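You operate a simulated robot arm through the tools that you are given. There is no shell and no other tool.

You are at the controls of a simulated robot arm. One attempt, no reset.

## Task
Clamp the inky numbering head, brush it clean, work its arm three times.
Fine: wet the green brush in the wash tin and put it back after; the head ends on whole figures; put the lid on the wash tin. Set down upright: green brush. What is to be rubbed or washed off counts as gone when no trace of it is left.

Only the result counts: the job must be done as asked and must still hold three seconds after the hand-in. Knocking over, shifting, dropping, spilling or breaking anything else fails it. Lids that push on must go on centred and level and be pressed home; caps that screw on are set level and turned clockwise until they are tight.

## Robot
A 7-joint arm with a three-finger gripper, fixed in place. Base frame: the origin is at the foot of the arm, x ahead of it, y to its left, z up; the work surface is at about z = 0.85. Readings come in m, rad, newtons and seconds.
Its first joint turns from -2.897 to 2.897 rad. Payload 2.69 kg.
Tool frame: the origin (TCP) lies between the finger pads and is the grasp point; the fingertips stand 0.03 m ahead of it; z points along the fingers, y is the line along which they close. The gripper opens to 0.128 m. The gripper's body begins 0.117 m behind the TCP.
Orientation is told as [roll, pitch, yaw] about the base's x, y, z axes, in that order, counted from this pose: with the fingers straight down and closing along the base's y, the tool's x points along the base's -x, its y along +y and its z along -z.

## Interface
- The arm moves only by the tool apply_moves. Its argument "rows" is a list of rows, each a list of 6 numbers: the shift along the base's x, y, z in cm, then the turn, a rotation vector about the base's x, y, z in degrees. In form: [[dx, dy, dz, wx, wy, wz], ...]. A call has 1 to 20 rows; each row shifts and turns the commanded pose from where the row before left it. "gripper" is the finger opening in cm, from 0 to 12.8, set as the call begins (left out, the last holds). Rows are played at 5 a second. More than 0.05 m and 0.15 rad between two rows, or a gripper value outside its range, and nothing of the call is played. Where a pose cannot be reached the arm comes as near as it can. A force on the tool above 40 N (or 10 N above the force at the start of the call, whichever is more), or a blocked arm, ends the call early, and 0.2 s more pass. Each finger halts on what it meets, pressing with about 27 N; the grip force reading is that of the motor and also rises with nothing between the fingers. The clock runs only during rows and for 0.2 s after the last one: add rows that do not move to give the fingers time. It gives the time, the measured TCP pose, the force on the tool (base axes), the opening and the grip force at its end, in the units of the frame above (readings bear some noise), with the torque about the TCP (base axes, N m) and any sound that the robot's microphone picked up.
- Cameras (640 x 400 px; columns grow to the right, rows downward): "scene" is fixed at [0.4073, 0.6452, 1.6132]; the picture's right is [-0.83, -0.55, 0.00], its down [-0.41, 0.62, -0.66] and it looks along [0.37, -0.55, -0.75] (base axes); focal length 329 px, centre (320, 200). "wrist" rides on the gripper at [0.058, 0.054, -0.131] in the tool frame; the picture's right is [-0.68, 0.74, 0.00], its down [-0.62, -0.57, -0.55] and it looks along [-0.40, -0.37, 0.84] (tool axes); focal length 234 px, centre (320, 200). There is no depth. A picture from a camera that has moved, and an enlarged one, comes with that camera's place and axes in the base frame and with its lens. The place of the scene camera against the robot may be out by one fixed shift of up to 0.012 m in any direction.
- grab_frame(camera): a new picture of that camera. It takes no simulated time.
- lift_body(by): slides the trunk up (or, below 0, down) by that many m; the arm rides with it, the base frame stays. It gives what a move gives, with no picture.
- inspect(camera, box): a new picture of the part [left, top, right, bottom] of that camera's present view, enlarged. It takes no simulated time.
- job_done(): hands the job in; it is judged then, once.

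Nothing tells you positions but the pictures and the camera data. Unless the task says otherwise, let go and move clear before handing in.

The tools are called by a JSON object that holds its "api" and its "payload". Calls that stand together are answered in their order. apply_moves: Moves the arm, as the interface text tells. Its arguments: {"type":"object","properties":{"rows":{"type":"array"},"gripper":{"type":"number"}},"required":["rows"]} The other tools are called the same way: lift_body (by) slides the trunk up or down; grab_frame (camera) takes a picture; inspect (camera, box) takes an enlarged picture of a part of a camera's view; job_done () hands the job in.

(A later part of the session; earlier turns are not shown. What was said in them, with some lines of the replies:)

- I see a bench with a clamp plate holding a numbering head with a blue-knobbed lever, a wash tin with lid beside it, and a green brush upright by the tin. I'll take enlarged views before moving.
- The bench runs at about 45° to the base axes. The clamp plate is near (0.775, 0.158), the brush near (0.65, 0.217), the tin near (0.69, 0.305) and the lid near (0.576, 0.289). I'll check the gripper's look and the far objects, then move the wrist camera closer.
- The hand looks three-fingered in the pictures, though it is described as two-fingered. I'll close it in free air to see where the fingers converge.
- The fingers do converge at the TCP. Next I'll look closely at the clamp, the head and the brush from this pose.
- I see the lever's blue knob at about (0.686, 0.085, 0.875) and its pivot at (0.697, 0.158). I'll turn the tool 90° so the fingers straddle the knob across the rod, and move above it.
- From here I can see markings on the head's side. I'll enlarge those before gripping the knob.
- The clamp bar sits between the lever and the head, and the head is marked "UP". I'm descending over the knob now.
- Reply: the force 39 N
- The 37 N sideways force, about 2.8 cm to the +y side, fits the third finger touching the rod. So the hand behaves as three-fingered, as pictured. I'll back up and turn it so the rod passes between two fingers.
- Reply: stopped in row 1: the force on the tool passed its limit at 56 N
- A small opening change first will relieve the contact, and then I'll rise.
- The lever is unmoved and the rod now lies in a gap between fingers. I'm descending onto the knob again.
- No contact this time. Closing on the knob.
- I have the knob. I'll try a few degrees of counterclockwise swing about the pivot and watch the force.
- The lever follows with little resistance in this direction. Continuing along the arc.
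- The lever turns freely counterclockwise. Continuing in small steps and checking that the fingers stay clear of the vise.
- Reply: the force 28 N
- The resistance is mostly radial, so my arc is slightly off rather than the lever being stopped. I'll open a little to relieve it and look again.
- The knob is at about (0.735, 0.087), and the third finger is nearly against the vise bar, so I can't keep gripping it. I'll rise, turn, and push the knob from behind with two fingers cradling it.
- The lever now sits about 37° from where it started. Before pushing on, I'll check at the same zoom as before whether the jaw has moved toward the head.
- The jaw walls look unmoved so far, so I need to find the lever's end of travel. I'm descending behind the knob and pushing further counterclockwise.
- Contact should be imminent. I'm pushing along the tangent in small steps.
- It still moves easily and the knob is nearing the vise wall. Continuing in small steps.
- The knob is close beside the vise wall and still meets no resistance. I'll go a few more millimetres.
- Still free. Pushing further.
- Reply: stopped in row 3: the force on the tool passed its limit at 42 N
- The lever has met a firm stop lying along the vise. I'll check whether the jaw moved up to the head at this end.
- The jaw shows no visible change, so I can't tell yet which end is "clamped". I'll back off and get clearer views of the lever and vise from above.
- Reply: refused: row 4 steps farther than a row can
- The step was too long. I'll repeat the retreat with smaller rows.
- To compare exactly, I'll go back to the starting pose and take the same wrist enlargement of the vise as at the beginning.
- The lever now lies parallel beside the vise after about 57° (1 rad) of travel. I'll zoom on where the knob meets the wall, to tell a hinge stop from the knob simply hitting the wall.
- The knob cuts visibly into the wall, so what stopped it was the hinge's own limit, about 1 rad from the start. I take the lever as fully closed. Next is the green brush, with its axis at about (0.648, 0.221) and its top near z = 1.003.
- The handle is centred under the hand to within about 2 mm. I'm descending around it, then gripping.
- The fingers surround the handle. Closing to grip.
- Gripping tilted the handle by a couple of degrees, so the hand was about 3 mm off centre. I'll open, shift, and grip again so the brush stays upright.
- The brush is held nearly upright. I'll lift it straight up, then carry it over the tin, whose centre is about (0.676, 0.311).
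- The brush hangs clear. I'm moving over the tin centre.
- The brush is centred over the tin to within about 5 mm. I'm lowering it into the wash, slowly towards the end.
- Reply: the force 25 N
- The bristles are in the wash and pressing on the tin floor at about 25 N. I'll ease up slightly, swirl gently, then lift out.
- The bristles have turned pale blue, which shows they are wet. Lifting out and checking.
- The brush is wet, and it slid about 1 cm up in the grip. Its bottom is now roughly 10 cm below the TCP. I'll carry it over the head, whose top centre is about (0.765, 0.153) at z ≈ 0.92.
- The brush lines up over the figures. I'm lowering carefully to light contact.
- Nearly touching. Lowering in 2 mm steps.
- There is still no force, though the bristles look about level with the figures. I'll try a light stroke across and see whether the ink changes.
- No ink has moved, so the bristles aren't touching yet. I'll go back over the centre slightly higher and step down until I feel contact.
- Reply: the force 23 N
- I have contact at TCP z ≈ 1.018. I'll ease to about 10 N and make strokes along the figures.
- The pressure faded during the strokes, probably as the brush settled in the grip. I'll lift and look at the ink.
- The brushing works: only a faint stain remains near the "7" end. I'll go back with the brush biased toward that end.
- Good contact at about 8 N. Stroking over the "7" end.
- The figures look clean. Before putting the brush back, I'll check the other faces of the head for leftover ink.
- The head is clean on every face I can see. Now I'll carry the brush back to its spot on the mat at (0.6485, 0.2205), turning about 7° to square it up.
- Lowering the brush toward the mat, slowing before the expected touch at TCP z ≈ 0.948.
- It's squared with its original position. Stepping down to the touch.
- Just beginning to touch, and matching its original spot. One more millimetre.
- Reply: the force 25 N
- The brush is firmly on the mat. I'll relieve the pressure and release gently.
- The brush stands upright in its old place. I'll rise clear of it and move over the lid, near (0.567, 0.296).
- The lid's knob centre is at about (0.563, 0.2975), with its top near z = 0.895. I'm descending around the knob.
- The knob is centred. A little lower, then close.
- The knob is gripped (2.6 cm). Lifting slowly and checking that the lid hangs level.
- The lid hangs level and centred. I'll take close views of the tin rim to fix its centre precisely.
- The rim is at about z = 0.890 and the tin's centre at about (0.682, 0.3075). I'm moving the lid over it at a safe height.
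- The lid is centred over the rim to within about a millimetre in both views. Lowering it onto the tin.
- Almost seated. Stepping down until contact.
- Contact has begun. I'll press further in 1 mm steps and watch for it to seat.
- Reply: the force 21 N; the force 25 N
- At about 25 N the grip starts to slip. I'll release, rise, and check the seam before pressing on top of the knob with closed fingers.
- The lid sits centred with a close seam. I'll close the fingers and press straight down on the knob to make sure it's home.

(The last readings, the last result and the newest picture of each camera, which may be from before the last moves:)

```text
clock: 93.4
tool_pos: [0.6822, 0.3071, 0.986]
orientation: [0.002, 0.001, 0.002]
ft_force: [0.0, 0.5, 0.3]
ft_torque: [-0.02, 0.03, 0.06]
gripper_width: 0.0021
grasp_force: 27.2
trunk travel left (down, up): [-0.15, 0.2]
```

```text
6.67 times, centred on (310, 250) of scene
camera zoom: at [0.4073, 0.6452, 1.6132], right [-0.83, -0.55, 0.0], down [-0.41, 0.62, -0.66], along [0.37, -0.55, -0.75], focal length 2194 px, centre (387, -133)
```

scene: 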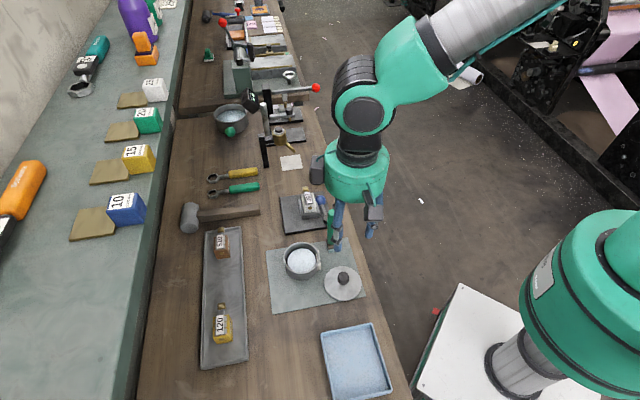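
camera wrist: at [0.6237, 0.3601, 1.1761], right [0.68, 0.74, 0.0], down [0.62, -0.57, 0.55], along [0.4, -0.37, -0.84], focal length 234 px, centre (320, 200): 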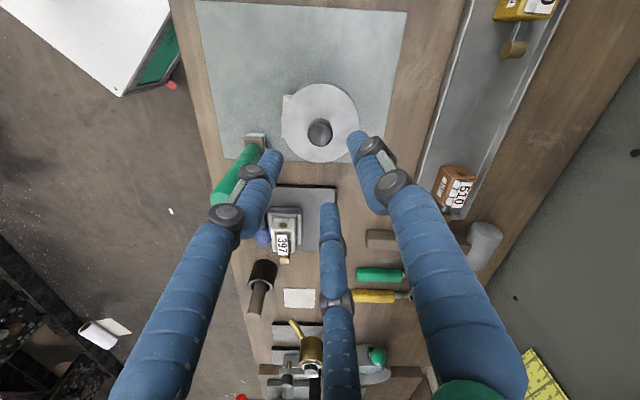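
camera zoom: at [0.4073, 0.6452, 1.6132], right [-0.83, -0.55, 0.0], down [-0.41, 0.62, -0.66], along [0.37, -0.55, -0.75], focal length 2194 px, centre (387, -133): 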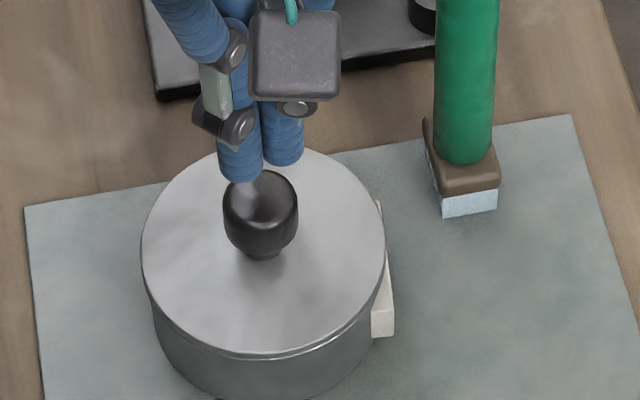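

{"api": "apply_moves", "payload": {"rows": [[0, 0, -1, 0, 0, 0], [0, 0, -0.5, 0, 0, 0], [0, 0, -0.2, 0, 0, 0], [0, 0, -0.2, 0, 0, 0], [0, 0, 0, 0, 0, 0]]}}

{"api": "inspect", "payload": {"camera": "scene", "box": [270, 220, 350, 280]}}

```text
clock: 94.6
tool_pos: [0.6827, 0.3058, 0.9663]
orientation: [0.002, -0.002, 0.001]
ft_force: [0.5, -0.3, 0.5]
ft_torque: [0.0, -0.02, 0.03]
gripper_width: 0.0021
grasp_force: 27.1
trunk travel left (down, up): [-0.15, 0.2]
```

```text
6.67 times, centred on (310, 250) of scene
camera zoom: at [0.4073, 0.6452, 1.6132], right [-0.83, -0.55, 0.0], down [-0.41, 0.62, -0.66], along [0.37, -0.55, -0.75], focal length 2194 px, centre (387, -133)
```

zoom: 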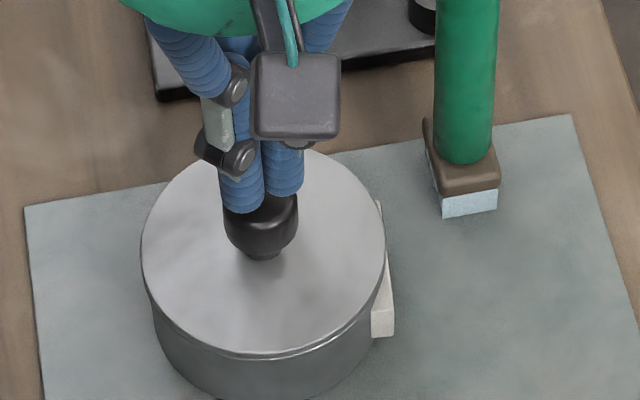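

{"api": "apply_moves", "payload": {"rows": [[0, 0, -0.2, 0, 0, 0], [0, 0, -0.2, 0, 0, 0], [0, 0, -0.1, 0, 0, 0], [0, 0, 0, 0, 0, 0]]}}

{"api": "apply_moves", "payload": {"rows": [[0, 0, -0.1, 0, 0, 0], [0, 0, -0.1, 0, 0, 0], [0, 0, 0, 0, 0, 0]]}}

```text
clock: 95.6
tool_pos: [0.6826, 0.3071, 0.9606]
orientation: [0.0, 0.0, 0.0]
ft_force: [-0.1, 0.0, 0.0]
ft_torque: [0.01, 0.0, 0.01]
gripper_width: 0.002
grasp_force: 27.4
trunk travel left (down, up): [-0.15, 0.2]
```

```text
clock: 96.4
tool_pos: [0.6819, 0.3076, 0.96]
orientation: [0.0, 0.0, 0.001]
ft_force: [-0.4, 0.1, -0.5]
ft_torque: [0.0, -0.03, -0.01]
gripper_width: 0.0021
grasp_force: 27.1
trunk travel left (down, up): [-0.15, 0.2]
```

{"api": "apply_moves", "payload": {"rows": [[0, 0, -0.1, 0, 0, 0], [0, 0, -0.1, 0, 0, 0], [0, 0, -0.1, 0, 0, 0], [0, 0, 0, 0, 0, 0]]}}

{"api": "inspect", "payload": {"camera": "scene", "box": [270, 220, 350, 280]}}

```text
clock: 97.4
tool_pos: [0.6818, 0.3071, 0.9568]
orientation: [0.002, 0.001, 0.0]
ft_force: [-1.0, -0.8, 0.7]
ft_torque: [-0.01, -0.01, 0.0]
gripper_width: 0.0021
grasp_force: 27.1
trunk travel left (down, up): [-0.15, 0.2]
```

```text
6.67 times, centred on (310, 250) of scene
camera zoom: at [0.4073, 0.6452, 1.6132], right [-0.83, -0.55, 0.0], down [-0.41, 0.62, -0.66], along [0.37, -0.55, -0.75], focal length 2194 px, centre (387, -133)
```

zoom: 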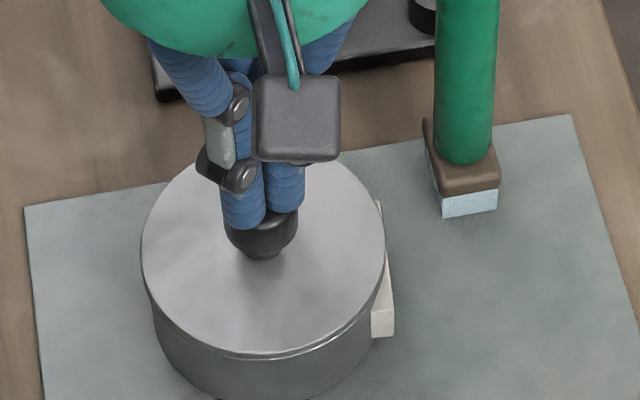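

{"api": "apply_moves", "payload": {"rows": [[0, 0, -0.1, 0, 0, 0], [0, 0, -0.1, 0, 0, 0], [0, 0, 0, 0, 0, 0]]}}

{"api": "apply_moves", "payload": {"rows": [[0, 0, -0.1, 0, 0, 0], [0, 0, -0.1, 0, 0, 0], [0, 0, 0, 0, 0, 0]]}}

{"api": "inspect", "payload": {"camera": "wrist", "box": [240, 110, 400, 230]}}

```text
clock: 98.2
tool_pos: [0.6827, 0.3067, 0.957]
orientation: [0.003, -0.002, 0.0]
ft_force: [-3.5, -2.0, 19.7]
ft_torque: [-0.07, 0.19, -0.03]
gripper_width: 0.0061
grasp_force: 26.8
trunk travel left (down, up): [-0.15, 0.2]
```

```text
clock: 99.0
tool_pos: [0.6846, 0.3084, 0.9569]
orientation: [0.003, -0.003, -0.001]
ft_force: [-0.5, -0.5, 12.5]
ft_torque: [-0.05, -0.01, 0.0]
gripper_width: 0.0058
grasp_force: 26.9
trunk travel left (down, up): [-0.15, 0.2]
stopped in row 3: the force on the tool passed its limit at 41 N (the readings are from after the stop); the commanded pose is now the measured one
```

```text
3.33 times, centred on (320, 170) of wrist
camera zoom: at [0.6254, 0.3608, 1.0869], right [0.68, 0.74, 0.01], down [0.61, -0.57, 0.55], along [0.41, -0.37, -0.84], focal length 781 px, centre (320, 300)
```

zoom: 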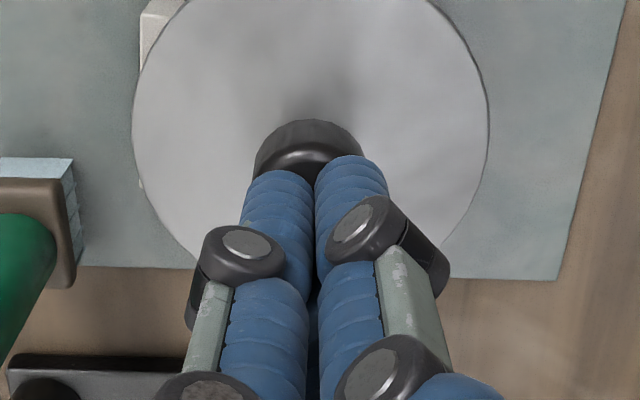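

Pressed to 41 N with no further travel. Rising to check the lid.

{"api": "apply_moves", "payload": {"rows": [[0, 0, 0.5, 0, 0, 0], [0, 0, 2, 0, 0, 0], [0, 0, 3, 0, 0, 0], [0, 0, 4, 0, 0, 0], [0, 0, 4, 0, 0, 0], [0, 0, 0, 0, 0, 0]]}}

{"api": "inspect", "payload": {"camera": "scene", "box": [280, 250, 340, 290]}}

{"api": "inspect", "payload": {"camera": "wrist", "box": [270, 75, 370, 175]}}

```text
clock: 100.4
tool_pos: [0.684, 0.3078, 1.0893]
orientation: [0.002, -0.002, 0.0]
ft_force: [-0.7, 1.5, 0.0]
ft_torque: [0.02, 0.0, -0.01]
gripper_width: 0.0021
grasp_force: 27.0
trunk travel left (down, up): [-0.15, 0.2]
```

```text
10.00 times, centred on (310, 270) of scene
camera zoom: at [0.4073, 0.6452, 1.6132], right [-0.83, -0.55, 0.0], down [-0.41, 0.62, -0.66], along [0.37, -0.55, -0.75], focal length 3290 px, centre (420, -500)
```

zoom: 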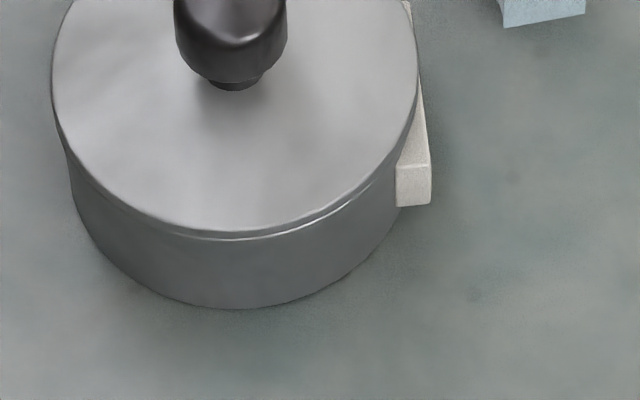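

```text
4.00 times, centred on (320, 125) of wrist
camera zoom: at [0.6251, 0.3606, 1.22], right [0.68, 0.74, 0.0], down [0.61, -0.57, 0.55], along [0.41, -0.37, -0.84], focal length 937 px, centre (320, 500)
```

zoom: 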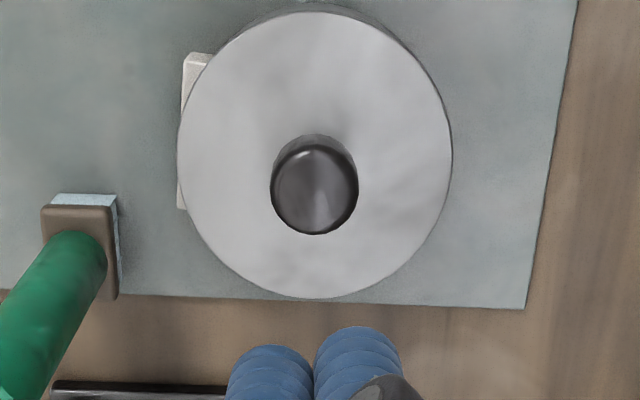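

The lid is unchanged under 41 N, so it's home, level and centred. Next is the head's arm, whose brass roller is near (0.801, 0.118, 0.905). I'll move above it with closed fingers.

{"api": "apply_moves", "payload": {"rows": [[1.5, -2.4, 0, 0, 0, 0], [2, -3.2, 0, 0, 0, 0], [2, -3.2, 0, 0, 0, 0], [2, -3.2, -1, 0, 0, 0], [2, -3.2, -1.5, 0, 0, -7], [2.3, -3.8, -1.5, 0, 0, -8], [0, 0, -2, 0, 0, 0], [0, 0, -2, 0, 0, 0], [0, 0, 0, 0, 0, 0]]}}

{"api": "grab_frame", "payload": {"camera": "wrist"}}

{"api": "inspect", "payload": {"camera": "scene", "box": [270, 150, 350, 220]}}

```text
clock: 102.4
tool_pos: [0.8043, 0.1178, 1.01]
orientation: [0.002, -0.002, -0.259]
ft_force: [-0.8, 0.4, 0.1]
ft_torque: [0.0, 0.0, 0.0]
gripper_width: 0.0022
grasp_force: 27.2
trunk travel left (down, up): [-0.15, 0.2]
```

```text
taken
camera wrist: at [0.7601, 0.1839, 1.1387], right [0.84, 0.54, 0.0], down [0.45, -0.71, 0.55], along [0.3, -0.46, -0.84], focal length 234 px, centre (320, 200)
```

wrist: 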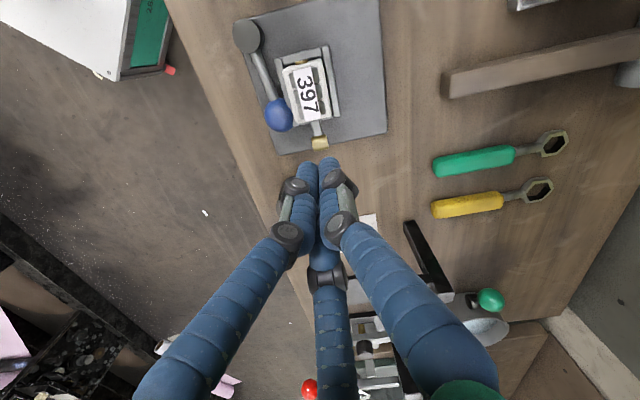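

```text
5.71 times, centred on (310, 185) of scene
camera zoom: at [0.4073, 0.6452, 1.6132], right [-0.83, -0.55, 0.0], down [-0.41, 0.62, -0.66], along [0.37, -0.55, -0.75], focal length 1880 px, centre (377, 286)
```

zoom: 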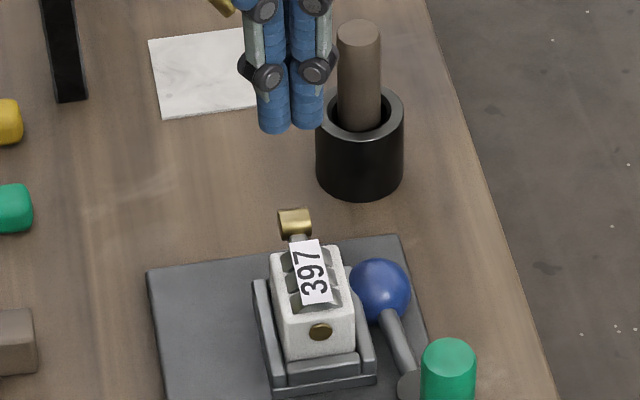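

{"api": "inspect", "payload": {"camera": "wrist", "box": [265, 55, 345, 165]}}

{"api": "inspect", "payload": {"camera": "scene", "box": [296, 180, 321, 200]}}

```text
3.64 times, centred on (305, 110) of wrist
camera zoom: at [0.7601, 0.1839, 1.1387], right [0.84, 0.54, 0.0], down [0.45, -0.71, 0.55], along [0.3, -0.46, -0.84], focal length 852 px, centre (374, 527)
```

zoom: 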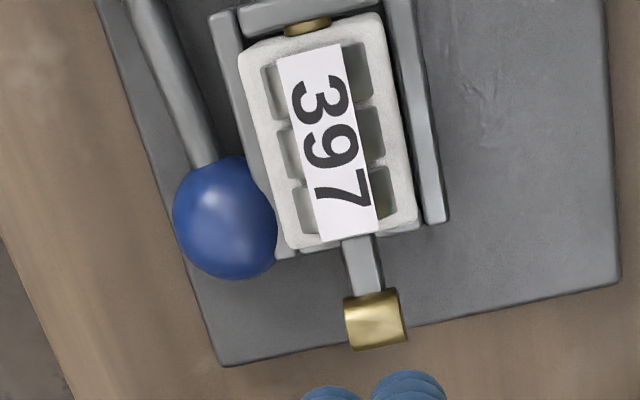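

```text
16.00 times, centred on (308, 190) of scene
camera zoom: at [0.4073, 0.6452, 1.6132], right [-0.83, -0.55, 0.0], down [-0.41, 0.62, -0.66], along [0.37, -0.55, -0.75], focal length 5264 px, centre (504, 360)
```

zoom: 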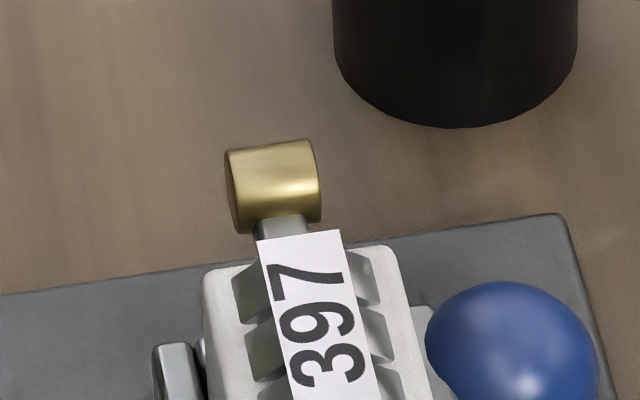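

The brass roller lies across the arm's end, so the arm swings vertically and should be pressed down. I'm lowering to touch.

{"api": "apply_moves", "payload": {"rows": [[0.15, -0.15, -2, 0, 0, 0], [0, 0, -2, 0, 0, 0], [0, 0, -1.2, 0, 0, 0], [0, 0, 0, 0, 0, 0]]}}

{"api": "inspect", "payload": {"camera": "scene", "box": [280, 160, 340, 210]}}

{"api": "grab_frame", "payload": {"camera": "wrist"}}

```text
clock: 103.4
tool_pos: [0.803, 0.1164, 0.9583]
orientation: [0.004, -0.001, -0.261]
ft_force: [-0.3, 0.2, -0.1]
ft_torque: [0.02, 0.0, -0.01]
gripper_width: 0.0023
grasp_force: 26.6
trunk travel left (down, up): [-0.15, 0.2]
```

```text
8.00 times, centred on (310, 185) of scene
camera zoom: at [0.4073, 0.6452, 1.6132], right [-0.83, -0.55, 0.0], down [-0.41, 0.62, -0.66], along [0.37, -0.55, -0.75], focal length 2632 px, centre (400, 320)
```

zoom: 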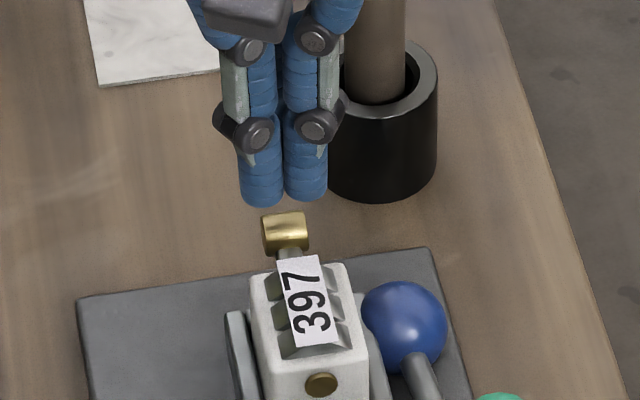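

```text
taken
camera wrist: at [0.7608, 0.1828, 1.0881], right [0.84, 0.54, 0.0], down [0.45, -0.71, 0.55], along [0.3, -0.46, -0.84], focal length 234 px, centre (320, 200)
```

wrist: 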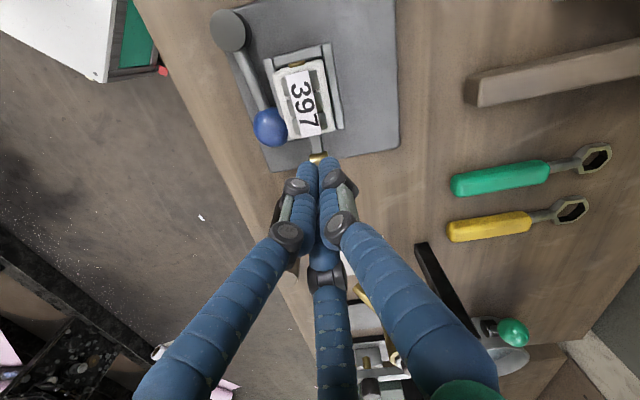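

{"api": "apply_moves", "payload": {"rows": [[0, 0, -0.5, 0, 0, 0], [0, 0, -0.3, 0, 0, 0], [0, 0, -0.2, 0, 0, 0], [0, 0, -0.2, 0, 0, 0], [0, 0, 0, 0, 0, 0]]}}

{"api": "inspect", "payload": {"camera": "scene", "box": [280, 160, 340, 210]}}

```text
clock: 104.6
tool_pos: [0.803, 0.1157, 0.9446]
orientation: [0.002, 0.0, -0.263]
ft_force: [0.2, 1.0, 0.3]
ft_torque: [-0.02, 0.01, -0.01]
gripper_width: 0.0021
grasp_force: 27.0
trunk travel left (down, up): [-0.15, 0.2]
```

```text
8.00 times, centred on (310, 185) of scene
camera zoom: at [0.4073, 0.6452, 1.6132], right [-0.83, -0.55, 0.0], down [-0.41, 0.62, -0.66], along [0.37, -0.55, -0.75], focal length 2632 px, centre (400, 320)
```

zoom: 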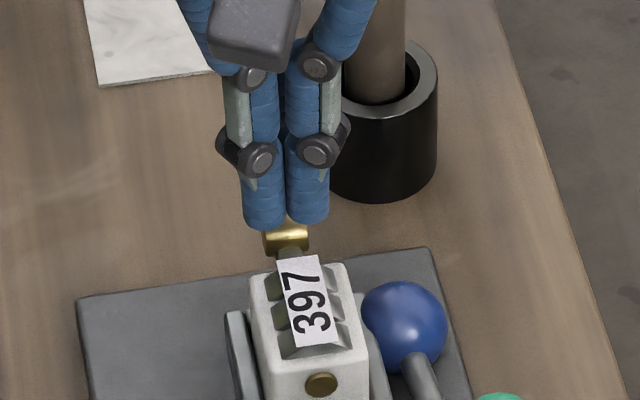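

{"api": "apply_moves", "payload": {"rows": [[0, 0, -0.2, 0, 0, 0], [0, 0, -0.2, 0, 0, 0], [0, 0, 0, 0, 0, 0]]}}

{"api": "inspect", "payload": {"camera": "scene", "box": [280, 160, 340, 210]}}

```text
clock: 105.4
tool_pos: [0.8031, 0.1167, 0.9425]
orientation: [0.005, -0.002, -0.262]
ft_force: [0.3, 0.8, -0.1]
ft_torque: [-0.02, 0.02, 0.0]
gripper_width: 0.0022
grasp_force: 27.1
trunk travel left (down, up): [-0.15, 0.2]
```

```text
8.00 times, centred on (310, 185) of scene
camera zoom: at [0.4073, 0.6452, 1.6132], right [-0.83, -0.55, 0.0], down [-0.41, 0.62, -0.66], along [0.37, -0.55, -0.75], focal length 2632 px, centre (400, 320)
```

zoom: 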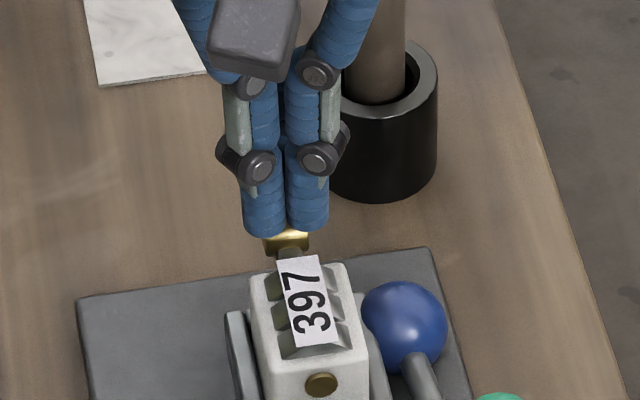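

{"api": "apply_moves", "payload": {"rows": [[0, 0, -0.2, 0, 0, 0], [0, 0, -0.2, 0, 0, 0], [0, 0, 0, 0, 0, 0]]}}

{"api": "inspect", "payload": {"camera": "scene", "box": [280, 160, 340, 210]}}

```text
clock: 106.2
tool_pos: [0.8027, 0.1168, 0.9379]
orientation: [0.004, -0.003, -0.261]
ft_force: [-0.5, -0.3, 0.7]
ft_torque: [0.02, 0.0, 0.01]
gripper_width: 0.002
grasp_force: 26.8
trunk travel left (down, up): [-0.15, 0.2]
```

```text
8.00 times, centred on (310, 185) of scene
camera zoom: at [0.4073, 0.6452, 1.6132], right [-0.83, -0.55, 0.0], down [-0.41, 0.62, -0.66], along [0.37, -0.55, -0.75], focal length 2632 px, centre (400, 320)
```

zoom: 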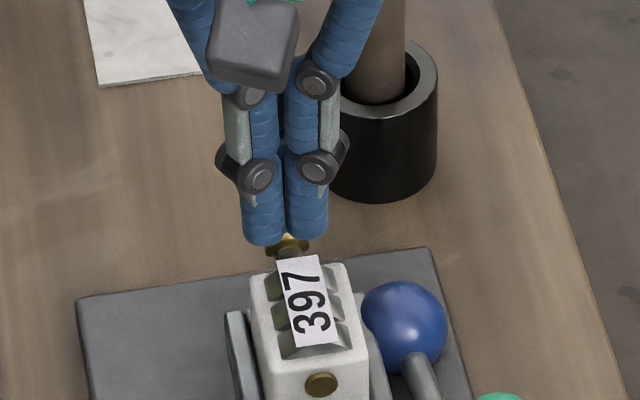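

{"api": "apply_moves", "payload": {"rows": [[0, 0, -0.1, 0, 0, 0], [0, 0, -0.1, 0, 0, 0], [0, 0, 0, 0, 0, 0]]}}

{"api": "apply_moves", "payload": {"rows": [[0, 0, -0.1, 0, 0, 0], [0, 0, -0.1, 0, 0, 0], [0, 0, 0, 0, 0, 0]]}}

{"api": "inspect", "payload": {"camera": "scene", "box": [280, 160, 340, 210]}}

```text
clock: 107.0
tool_pos: [0.8025, 0.1173, 0.9364]
orientation: [0.004, -0.001, -0.262]
ft_force: [0.5, 0.0, -0.2]
ft_torque: [-0.03, -0.01, 0.03]
gripper_width: 0.0022
grasp_force: 26.9
trunk travel left (down, up): [-0.15, 0.2]
```

```text
clock: 107.8
tool_pos: [0.8043, 0.1156, 0.9342]
orientation: [0.004, -0.003, -0.262]
ft_force: [1.4, -1.0, 4.5]
ft_torque: [-0.02, -0.02, 0.02]
gripper_width: 0.0059
grasp_force: 26.9
trunk travel left (down, up): [-0.15, 0.2]
```

```text
8.00 times, centred on (310, 185) of scene
camera zoom: at [0.4073, 0.6452, 1.6132], right [-0.83, -0.55, 0.0], down [-0.41, 0.62, -0.66], along [0.37, -0.55, -0.75], focal length 2632 px, centre (400, 320)
```

zoom: 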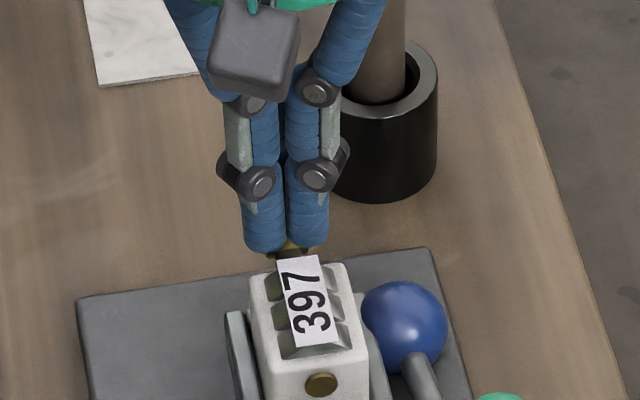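

The roller is beginning to wedge between the closed fingers. I'll back off and press with a single fingertip instead: turn so that one finger points at the head, and open slightly.

{"api": "apply_moves", "payload": {"rows": [[0, 0, 1, 0, 0, 0], [0, 0, 2.5, 0, 0, 0], [0, 0, 2.5, 0, 0, 0], [0.4, -0.4, 0, 0, 0, 7.5], [0.4, -0.4, 0, 0, 0, 7.5], [0.4, -0.4, 0, 0, 0, 7.5], [0.4, -0.4, 0, 0, 0, 7.5], [0, 0, 0, 0, 0, 7.5], [0, 0, 0, 0, 0, 7.5], [0, 0, 0, 0, 0, 7.5], [0, 0, 0, 0, 0, 7.5], [0, 0, 0, 0, 0, 0]]}}

{"api": "apply_moves", "payload": {"rows": [[0, 0, 0, 0, 0, 0], [0, 0, 0, 0, 0, 0]], "gripper": 2.5}}

{"api": "grab_frame", "payload": {"camera": "wrist"}}

{"api": "inspect", "payload": {"camera": "scene", "box": [280, 150, 340, 210]}}

```text
clock: 110.4
tool_pos: [0.8192, 0.1, 0.9945]
orientation: [0.004, -0.002, 0.787]
ft_force: [0.0, 0.1, 0.2]
ft_torque: [0.04, 0.04, -0.03]
gripper_width: 0.0021
grasp_force: 26.8
trunk travel left (down, up): [-0.15, 0.2]
```

```text
clock: 111.0
tool_pos: [0.8184, 0.1006, 0.9929]
orientation: [0.003, -0.003, 0.785]
ft_force: [-0.2, -0.7, -0.5]
ft_torque: [0.0, -0.04, 0.01]
gripper_width: 0.0249
grasp_force: 0.0
trunk travel left (down, up): [-0.15, 0.2]
```

```text
taken
camera wrist: at [0.7404, 0.0962, 1.1241], right [-0.04, 1.0, 0.0], down [0.84, 0.03, 0.55], along [0.55, 0.03, -0.84], focal length 234 px, centre (320, 200)
```

wrist: 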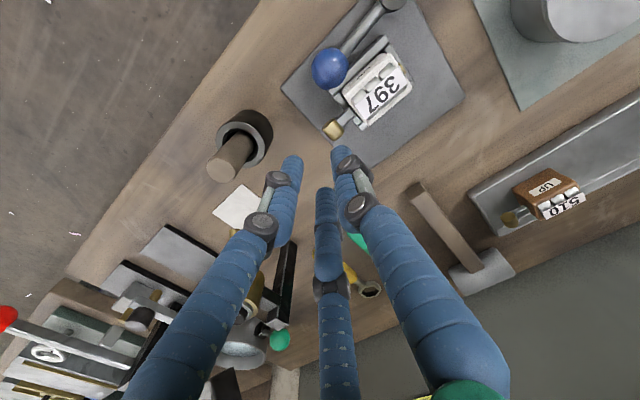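

```text
6.67 times, centred on (310, 180) of scene
camera zoom: at [0.4073, 0.6452, 1.6132], right [-0.83, -0.55, 0.0], down [-0.41, 0.62, -0.66], along [0.37, -0.55, -0.75], focal length 2194 px, centre (387, 333)
```

zoom: 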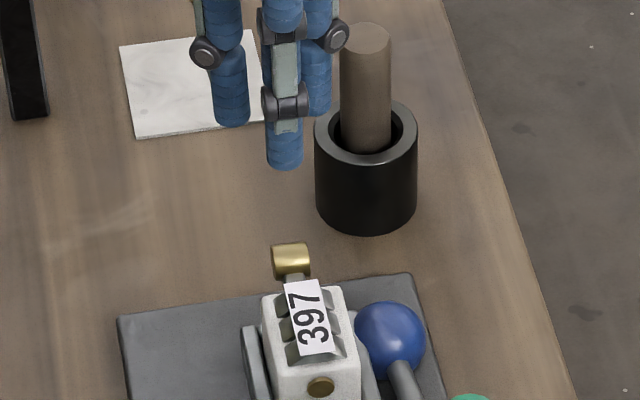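

The front fingertip is now directly over the roller. Lowering to contact.

{"api": "apply_moves", "payload": {"rows": [[0.14, -0.14, -2, 0, 0, 0], [0, 0, -2, 0, 0, 0], [0, 0, -1, 0, 0, 0], [0, 0, 0, 0, 0, 0]]}}

{"api": "inspect", "payload": {"camera": "scene", "box": [280, 160, 340, 210]}}

{"api": "inspect", "payload": {"camera": "wrist", "box": [280, 60, 440, 180]}}

```text
clock: 112.0
tool_pos: [0.821, 0.0993, 0.9435]
orientation: [0.004, 0.0, 0.785]
ft_force: [0.2, -0.2, -0.4]
ft_torque: [-0.02, 0.01, 0.05]
gripper_width: 0.0248
grasp_force: 0.0
trunk travel left (down, up): [-0.15, 0.2]
```

```text
8.00 times, centred on (310, 185) of scene
camera zoom: at [0.4073, 0.6452, 1.6132], right [-0.83, -0.55, 0.0], down [-0.41, 0.62, -0.66], along [0.37, -0.55, -0.75], focal length 2632 px, centre (400, 320)
```

zoom: 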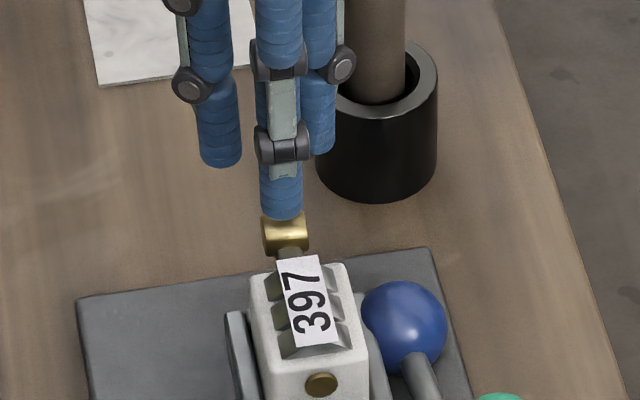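

```text
3.33 times, centred on (360, 120) of wrist
camera zoom: at [0.7419, 0.0945, 1.0736], right [-0.04, 1.0, 0.0], down [0.84, 0.03, 0.55], along [0.55, 0.03, -0.84], focal length 781 px, centre (187, 467)
```

zoom: 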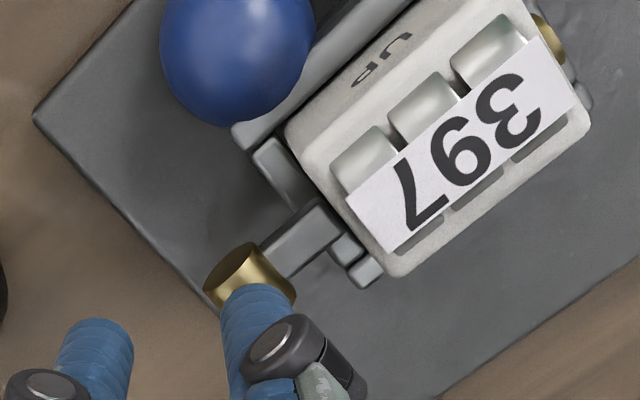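

I have a clear view of roller and fingertip here. Stepping down to contact.

{"api": "apply_moves", "payload": {"rows": [[0, 0, -0.2, 0, 0, 0], [0, 0, -0.2, 0, 0, 0], [0, 0, -0.2, 0, 0, 0], [0, 0, -0.1, 0, 0, 0], [0, 0, 0, 0, 0, 0]]}}

{"api": "inspect", "payload": {"camera": "wrist", "box": [280, 60, 440, 180]}}

```text
clock: 113.2
tool_pos: [0.8211, 0.1, 0.9368]
orientation: [0.003, -0.003, 0.785]
ft_force: [0.8, -0.9, 2.2]
ft_torque: [0.01, 0.07, 0.04]
gripper_width: 0.0247
grasp_force: 0.1
trunk travel left (down, up): [-0.15, 0.2]
```

```text
3.33 times, centred on (360, 120) of wrist
camera zoom: at [0.7416, 0.0947, 1.0673], right [-0.04, 1.0, 0.0], down [0.84, 0.03, 0.55], along [0.55, 0.03, -0.84], focal length 781 px, centre (187, 467)
```

zoom: 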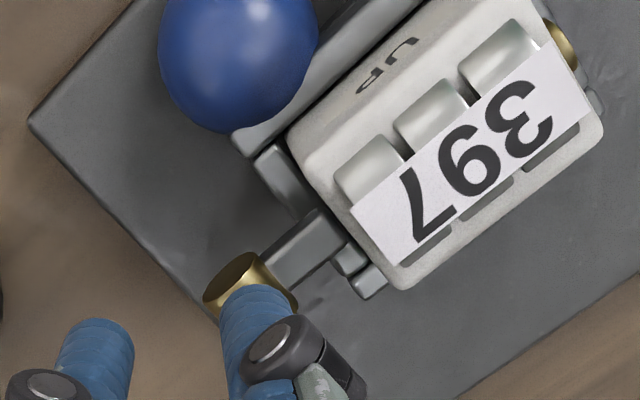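

Contact at about 2 N. Pressing further, 2–3 mm at a time.

{"api": "apply_moves", "payload": {"rows": [[0, 0, -0.2, 0, 0, 0], [0, 0, -0.2, 0, 0, 0], [0, 0, 0, 0, 0, 0]]}}

{"api": "inspect", "payload": {"camera": "wrist", "box": [280, 60, 440, 180]}}

```text
clock: 114.0
tool_pos: [0.821, 0.098, 0.9336]
orientation: [0.004, -0.003, 0.784]
ft_force: [0.4, -0.3, 2.8]
ft_torque: [0.04, 0.06, -0.01]
gripper_width: 0.0246
grasp_force: 0.0
trunk travel left (down, up): [-0.15, 0.2]
```

```text
3.33 times, centred on (360, 120) of wrist
camera zoom: at [0.7418, 0.0946, 1.0631], right [-0.04, 1.0, 0.0], down [0.84, 0.03, 0.55], along [0.55, 0.03, -0.84], focal length 781 px, centre (187, 467)
```

zoom: 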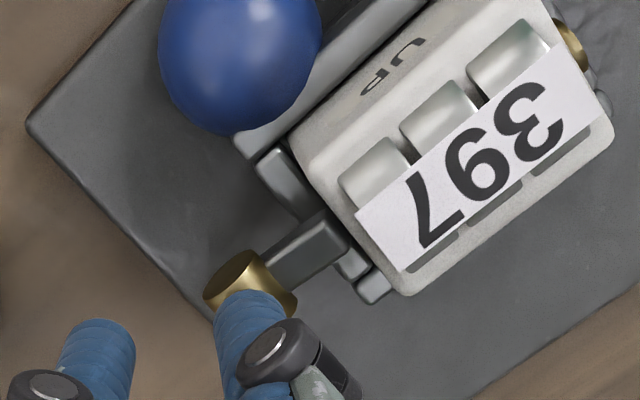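

The arm yields with a light spring force. Continuing down.

{"api": "apply_moves", "payload": {"rows": [[0, 0, -0.2, 0, 0, 0], [0, 0, -0.2, 0, 0, 0], [0, 0, 0, 0, 0, 0]]}}

{"api": "inspect", "payload": {"camera": "wrist", "box": [280, 60, 440, 180]}}

{"api": "apply_moves", "payload": {"rows": [[0, 0, -0.2, 0, 0, 0], [0, 0, -0.2, 0, 0, 0], [0, 0, 0, 0, 0, 0]]}}

{"api": "inspect", "payload": {"camera": "wrist", "box": [280, 60, 440, 180]}}

```text
clock: 114.8
tool_pos: [0.8207, 0.0979, 0.929]
orientation: [0.004, -0.001, 0.786]
ft_force: [0.2, -0.2, 3.5]
ft_torque: [0.05, 0.05, 0.02]
gripper_width: 0.0247
grasp_force: 0.1
trunk travel left (down, up): [-0.15, 0.2]
```

```text
3.33 times, centred on (360, 120) of wrist
camera zoom: at [0.7417, 0.0948, 1.0591], right [-0.04, 1.0, 0.0], down [0.84, 0.03, 0.55], along [0.55, 0.03, -0.84], focal length 781 px, centre (187, 467)
```

zoom: 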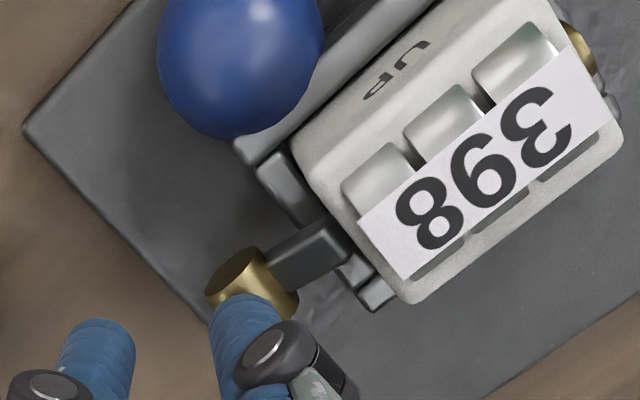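

```text
clock: 115.6
tool_pos: [0.8201, 0.099, 0.9263]
orientation: [0.004, -0.002, 0.785]
ft_force: [-2.6, -2.3, 17.5]
ft_torque: [0.19, 0.4, 0.11]
gripper_width: 0.0234
grasp_force: 0.2
trunk travel left (down, up): [-0.15, 0.2]
```

```text
3.33 times, centred on (360, 120) of wrist
camera zoom: at [0.7416, 0.0946, 1.0566], right [-0.04, 1.0, 0.0], down [0.83, 0.03, 0.55], along [0.55, 0.03, -0.83], focal length 781 px, centre (187, 467)
```

zoom: 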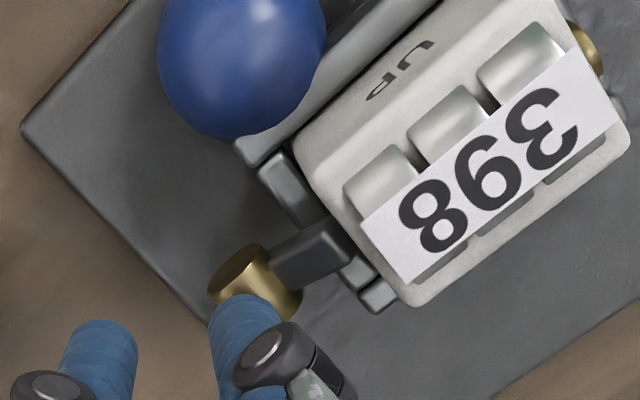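

The figures advanced to 398 and the arm bottomed out. Now I'll release fully so the arm returns.

{"api": "apply_moves", "payload": {"rows": [[0, 0, 0.4, 0, 0, 0], [0, 0, 0.5, 0, 0, 0], [0, 0, 0.5, 0, 0, 0], [0, 0, 0.5, 0, 0, 0], [0, 0, 0, 0, 0, 0]]}}

{"api": "inspect", "payload": {"camera": "wrist", "box": [280, 60, 440, 180]}}

```text
clock: 116.8
tool_pos: [0.8214, 0.0995, 0.9442]
orientation: [0.003, -0.002, 0.786]
ft_force: [-0.3, 0.3, -0.4]
ft_torque: [0.0, -0.01, -0.02]
gripper_width: 0.0251
grasp_force: 0.0
trunk travel left (down, up): [-0.15, 0.2]
```

```text
3.33 times, centred on (360, 120) of wrist
camera zoom: at [0.7417, 0.0946, 1.0743], right [-0.04, 1.0, 0.0], down [0.84, 0.03, 0.55], along [0.55, 0.03, -0.84], focal length 781 px, centre (187, 467)
```

zoom: 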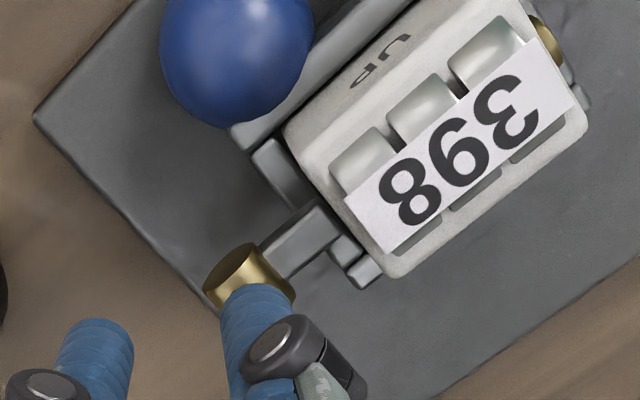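

The arm has returned and reads 398. Second stroke now.

{"api": "apply_moves", "payload": {"rows": [[0, 0, -0.5, 0, 0, 0], [0, 0, -0.5, 0, 0, 0], [0, 0, -0.4, 0, 0, 0], [0, 0, -0.3, 0, 0, 0], [0, 0, -0.2, 0, 0, 0], [0, 0, 0, 0, 0, 0]]}}

{"api": "inspect", "payload": {"camera": "wrist", "box": [280, 60, 440, 180]}}

{"api": "apply_moves", "payload": {"rows": [[0, 0, 0.4, 0, 0, 0], [0, 0, 0.5, 0, 0, 0], [0, 0, 0.5, 0, 0, 0], [0, 0, 0.5, 0, 0, 0], [0, 0, 0, 0, 0, 0]]}}

{"api": "inspect", "payload": {"camera": "wrist", "box": [280, 60, 440, 180]}}

```text
clock: 118.2
tool_pos: [0.8205, 0.0997, 0.9269]
orientation: [0.002, -0.004, 0.787]
ft_force: [-1.6, -2.0, 16.8]
ft_torque: [0.17, 0.33, 0.04]
gripper_width: 0.0239
grasp_force: 0.0
trunk travel left (down, up): [-0.15, 0.2]
```

```text
3.33 times, centred on (360, 120) of wrist
camera zoom: at [0.7418, 0.0948, 1.0567], right [-0.04, 1.0, 0.0], down [0.83, 0.03, 0.55], along [0.55, 0.03, -0.83], focal length 781 px, centre (187, 467)
```

zoom: 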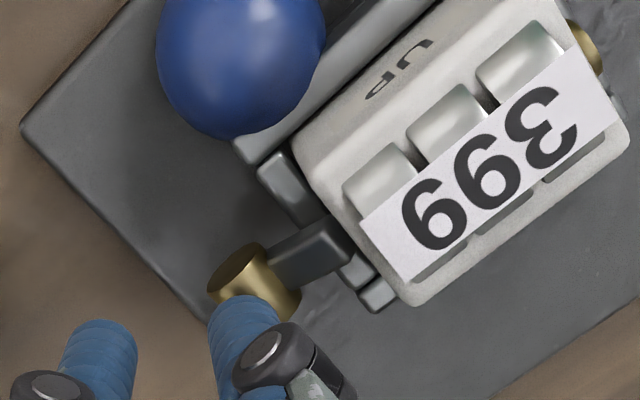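

```text
clock: 119.4
tool_pos: [0.8197, 0.1011, 0.9428]
orientation: [0.004, -0.001, 0.785]
ft_force: [0.7, -0.6, 0.6]
ft_torque: [-0.03, 0.0, 0.01]
gripper_width: 0.0252
grasp_force: 0.1
trunk travel left (down, up): [-0.15, 0.2]
```

```text
3.33 times, centred on (360, 120) of wrist
camera zoom: at [0.7417, 0.0947, 1.0739], right [-0.04, 1.0, 0.0], down [0.84, 0.03, 0.55], along [0.55, 0.03, -0.84], focal length 781 px, centre (187, 467)
```

zoom: 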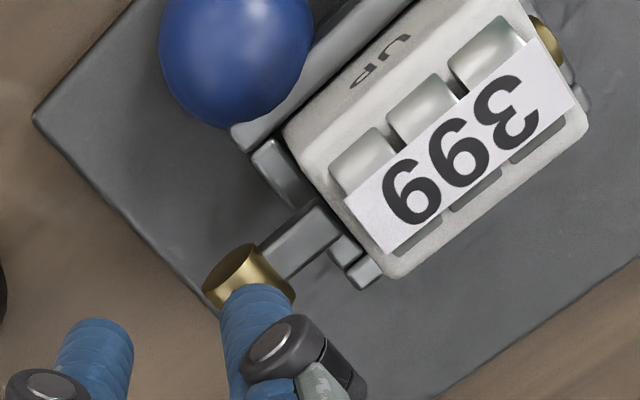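

Two clean strokes are done and it reads 399. Third and last stroke.

{"api": "apply_moves", "payload": {"rows": [[0, 0, -0.5, 0, 0, 0], [0, 0, -0.5, 0, 0, 0], [0, 0, -0.4, 0, 0, 0], [0, 0, -0.3, 0, 0, 0], [0, 0, -0.2, 0, 0, 0], [0, 0, 0, 0, 0, 0]]}}

{"api": "inspect", "payload": {"camera": "wrist", "box": [280, 60, 440, 180]}}

{"api": "apply_moves", "payload": {"rows": [[0, 0, 0.4, 0, 0, 0], [0, 0, 0.5, 0, 0, 0], [0, 0, 0.5, 0, 0, 0], [0, 0, 0.5, 0, 0, 0], [0, 0, 0.5, 0, 0, 0], [0, 0, 0, 0, 0, 0]]}}

{"api": "inspect", "payload": {"camera": "wrist", "box": [280, 60, 440, 180]}}

```text
clock: 120.8
tool_pos: [0.8197, 0.0995, 0.9267]
orientation: [0.003, -0.002, 0.783]
ft_force: [-2.5, -2.5, 17.3]
ft_torque: [0.19, 0.38, 0.1]
gripper_width: 0.0239
grasp_force: 0.0
trunk travel left (down, up): [-0.15, 0.2]
```

```text
3.33 times, centred on (360, 120) of wrist
camera zoom: at [0.7414, 0.0948, 1.0567], right [-0.04, 1.0, 0.0], down [0.83, 0.03, 0.55], along [0.55, 0.03, -0.84], focal length 781 px, centre (187, 467)
```

zoom: 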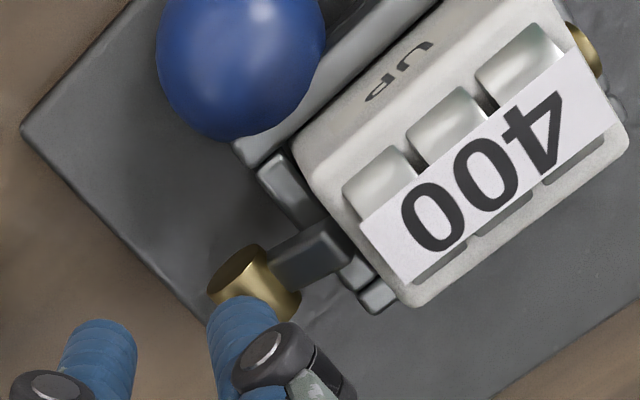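

```text
clock: 122.2
tool_pos: [0.8206, 0.0985, 0.9494]
orientation: [0.004, 0.0, 0.784]
ft_force: [0.7, 0.2, -0.3]
ft_torque: [-0.04, 0.0, -0.01]
gripper_width: 0.0247
grasp_force: 0.2
trunk travel left (down, up): [-0.15, 0.2]
```

```text
3.33 times, centred on (360, 120) of wrist
camera zoom: at [0.7416, 0.0946, 1.0792], right [-0.04, 1.0, 0.0], down [0.84, 0.03, 0.55], along [0.55, 0.03, -0.84], focal length 781 px, centre (187, 467)
```

zoom: 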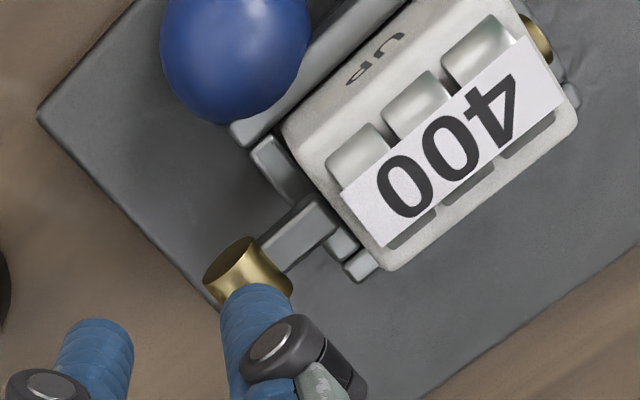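

It reads 400 on whole figures, and the head never shifted under 17 N on the arm, so the clamp is holding. I'll move clear and do a final inspection.

{"api": "apply_moves", "payload": {"rows": [[0, 0, 3, 0, 0, 0], [0, 0, 4, 0, 0, 0], [0, 0, 4, 0, 0, 0], [0, 0, 4, 0, 0, 0], [0, 0, 4, 0, 0, 0], [-2, -3, 2, 0, 0, 0], [-2, -3, 2, 0, 0, 0], [-2, -3, 0, 0, 0, 0], [-2, -3, 0, 0, 0, 0], [0, 0, 0, 0, 0, 0]]}}

{"api": "grab_frame", "payload": {"camera": "scene"}}

{"api": "inspect", "payload": {"camera": "scene", "box": [285, 175, 345, 220]}}

{"api": "inspect", "payload": {"camera": "scene", "box": [260, 200, 380, 310]}}

{"api": "grab_frame", "payload": {"camera": "wrist"}}

```text
clock: 124.4
tool_pos: [0.7387, -0.0213, 1.1778]
orientation: [0.005, -0.003, 0.784]
ft_force: [-0.2, -0.5, 1.0]
ft_torque: [0.03, -0.01, -0.01]
gripper_width: 0.025
grasp_force: 0.0
trunk travel left (down, up): [-0.15, 0.2]
```

```text
taken
```

scene: 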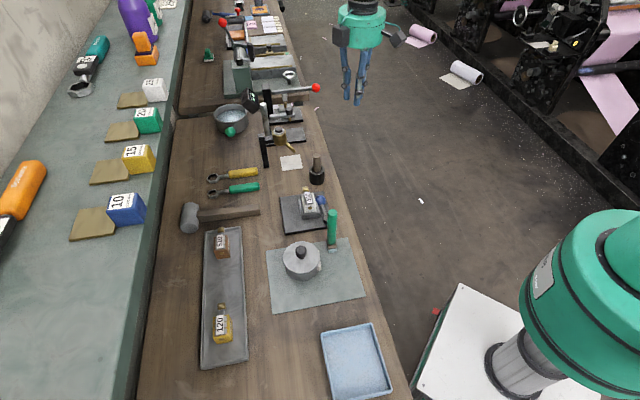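

```text
8.89 times, centred on (315, 198) of scene
camera zoom: at [0.4073, 0.6452, 1.6132], right [-0.83, -0.55, 0.0], down [-0.41, 0.62, -0.66], along [0.37, -0.55, -0.75], focal length 2925 px, centre (364, 222)
```

zoom: 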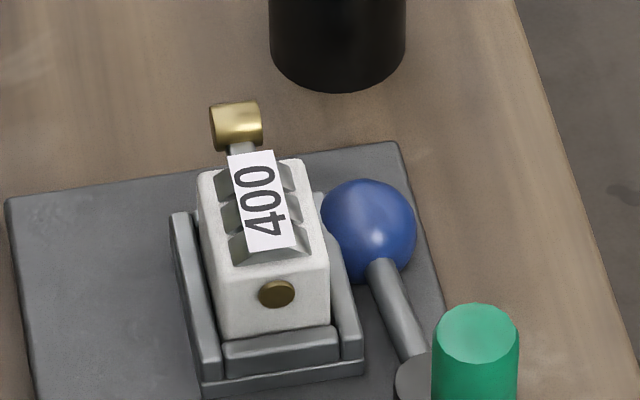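

```text
3.64 times, centred on (320, 255) of scene
camera zoom: at [0.4073, 0.6452, 1.6132], right [-0.83, -0.55, 0.0], down [-0.41, 0.62, -0.66], along [0.37, -0.55, -0.75], focal length 1196 px, centre (320, 0)
```

zoom: 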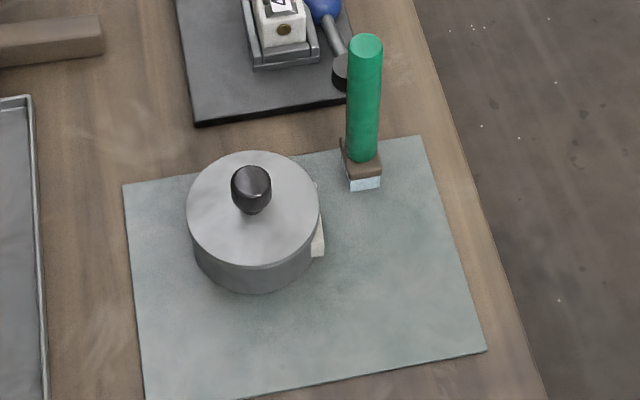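

```text
taken
camera wrist: at [0.6602, -0.0266, 1.3087], right [-0.04, 1.0, 0.0], down [0.84, 0.03, 0.55], along [0.55, 0.03, -0.84], focal length 234 px, centre (320, 200)
```

wrist: 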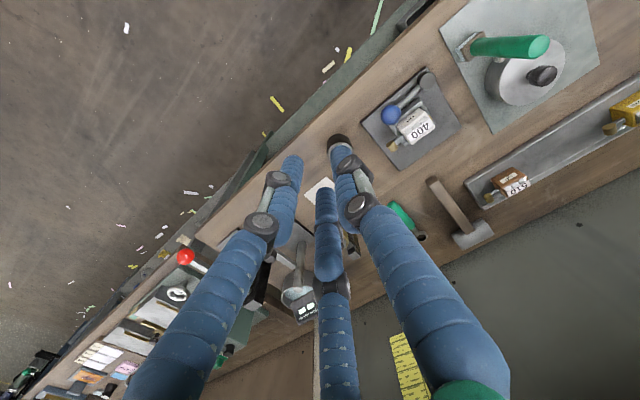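

Everything looks in place. I'll take one close look at the lid seam and the figures before handing in.

{"api": "inspect", "payload": {"camera": "scene", "box": [280, 255, 325, 285]}}

{"api": "inspect", "payload": {"camera": "scene", "box": [296, 185, 326, 207]}}

{"api": "inspect", "payload": {"camera": "wrist", "box": [360, 65, 460, 165]}}

{"api": "inspect", "payload": {"camera": "wrist", "box": [450, 20, 580, 120]}}

```text
13.33 times, centred on (302, 270) of scene
camera zoom: at [0.4073, 0.6452, 1.6132], right [-0.83, -0.55, 0.0], down [-0.41, 0.62, -0.66], along [0.37, -0.55, -0.75], focal length 4387 px, centre (553, -733)
```

zoom: 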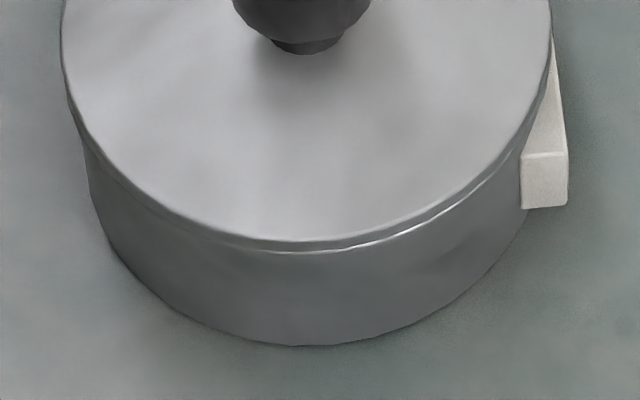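

```text
16.00 times, centred on (311, 196) of scene
camera zoom: at [0.4073, 0.6452, 1.6132], right [-0.83, -0.55, 0.0], down [-0.41, 0.62, -0.66], along [0.37, -0.55, -0.75], focal length 5264 px, centre (464, 264)
```

zoom: 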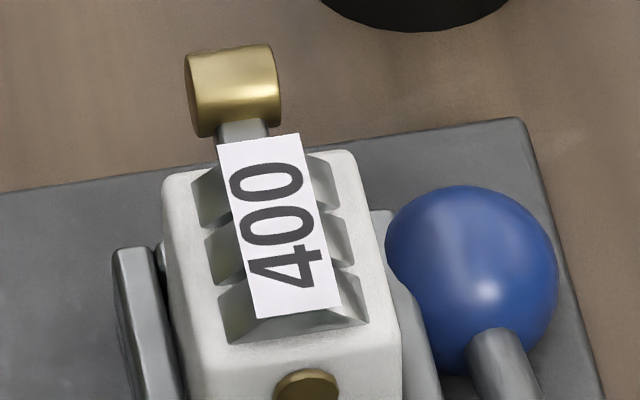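

```text
4.00 times, centred on (410, 115) of wrist
camera zoom: at [0.6602, -0.0266, 1.3087], right [-0.04, 1.0, 0.0], down [0.84, 0.03, 0.55], along [0.55, 0.03, -0.84], focal length 937 px, centre (-40, 540)
```

zoom: 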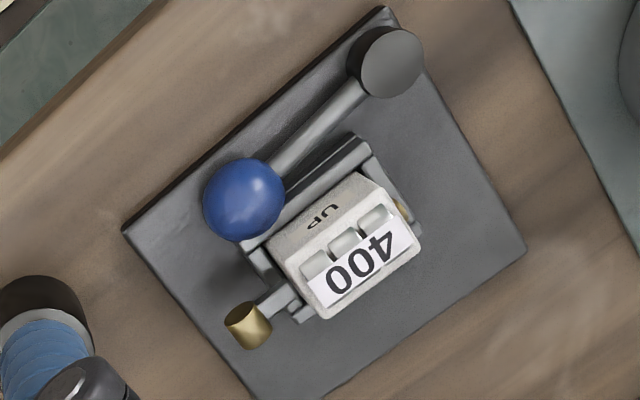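

```text
4.00 times, centred on (515, 70) of wrist
camera zoom: at [0.6602, -0.0266, 1.3087], right [-0.04, 1.0, 0.0], down [0.84, 0.03, 0.55], along [0.55, 0.03, -0.84], focal length 937 px, centre (-460, 720)
```

zoom: 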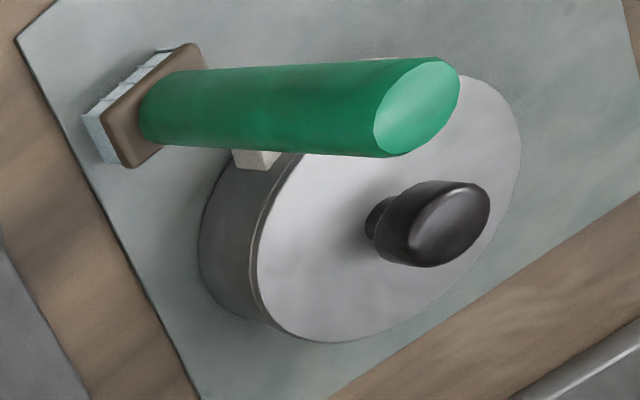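

Final check:
- **Head:** reads a clean 400, clamped, with its arm back up.
- **Lever:** against its stop.
- **Brush:** upright in its old place on the mat.
- **Wash tin:** lid on, level and pressed down.
- **Arm:** clear of everything.

Handing in.

{"api": "job_done", "payload": {}}

```text
The job is handed in.
```

The job is handed in. The numbering head was clamped, brushed clean and its arm worked three times, and it now reads 400 on whole figures.

- **Clamp:** I swung the blue lever about 57° until it hit a firm stop beside the vise. The jaw never visibly moved. I take it as clamped because the head held still under about 17 N on its arm.
- **Cleaning:** I wet the green brush in the wash tin and brushed the figures until no ink was left. I could see no ink on the faces in view at the end.
- **Arm:** three full strokes took it from 397 through 398 and 399 to 400, and the arm is back up.
- **Brush:** it stands upright in its old place on the mat, matching the starting picture to within a few millimetres.
- **Wash tin:** the lid is on, centred and level. I pressed it with 41 N and it moved no further.

On the first try at the lever, a finger caught on its rod and the force limit stopped the move. The lever did not move.
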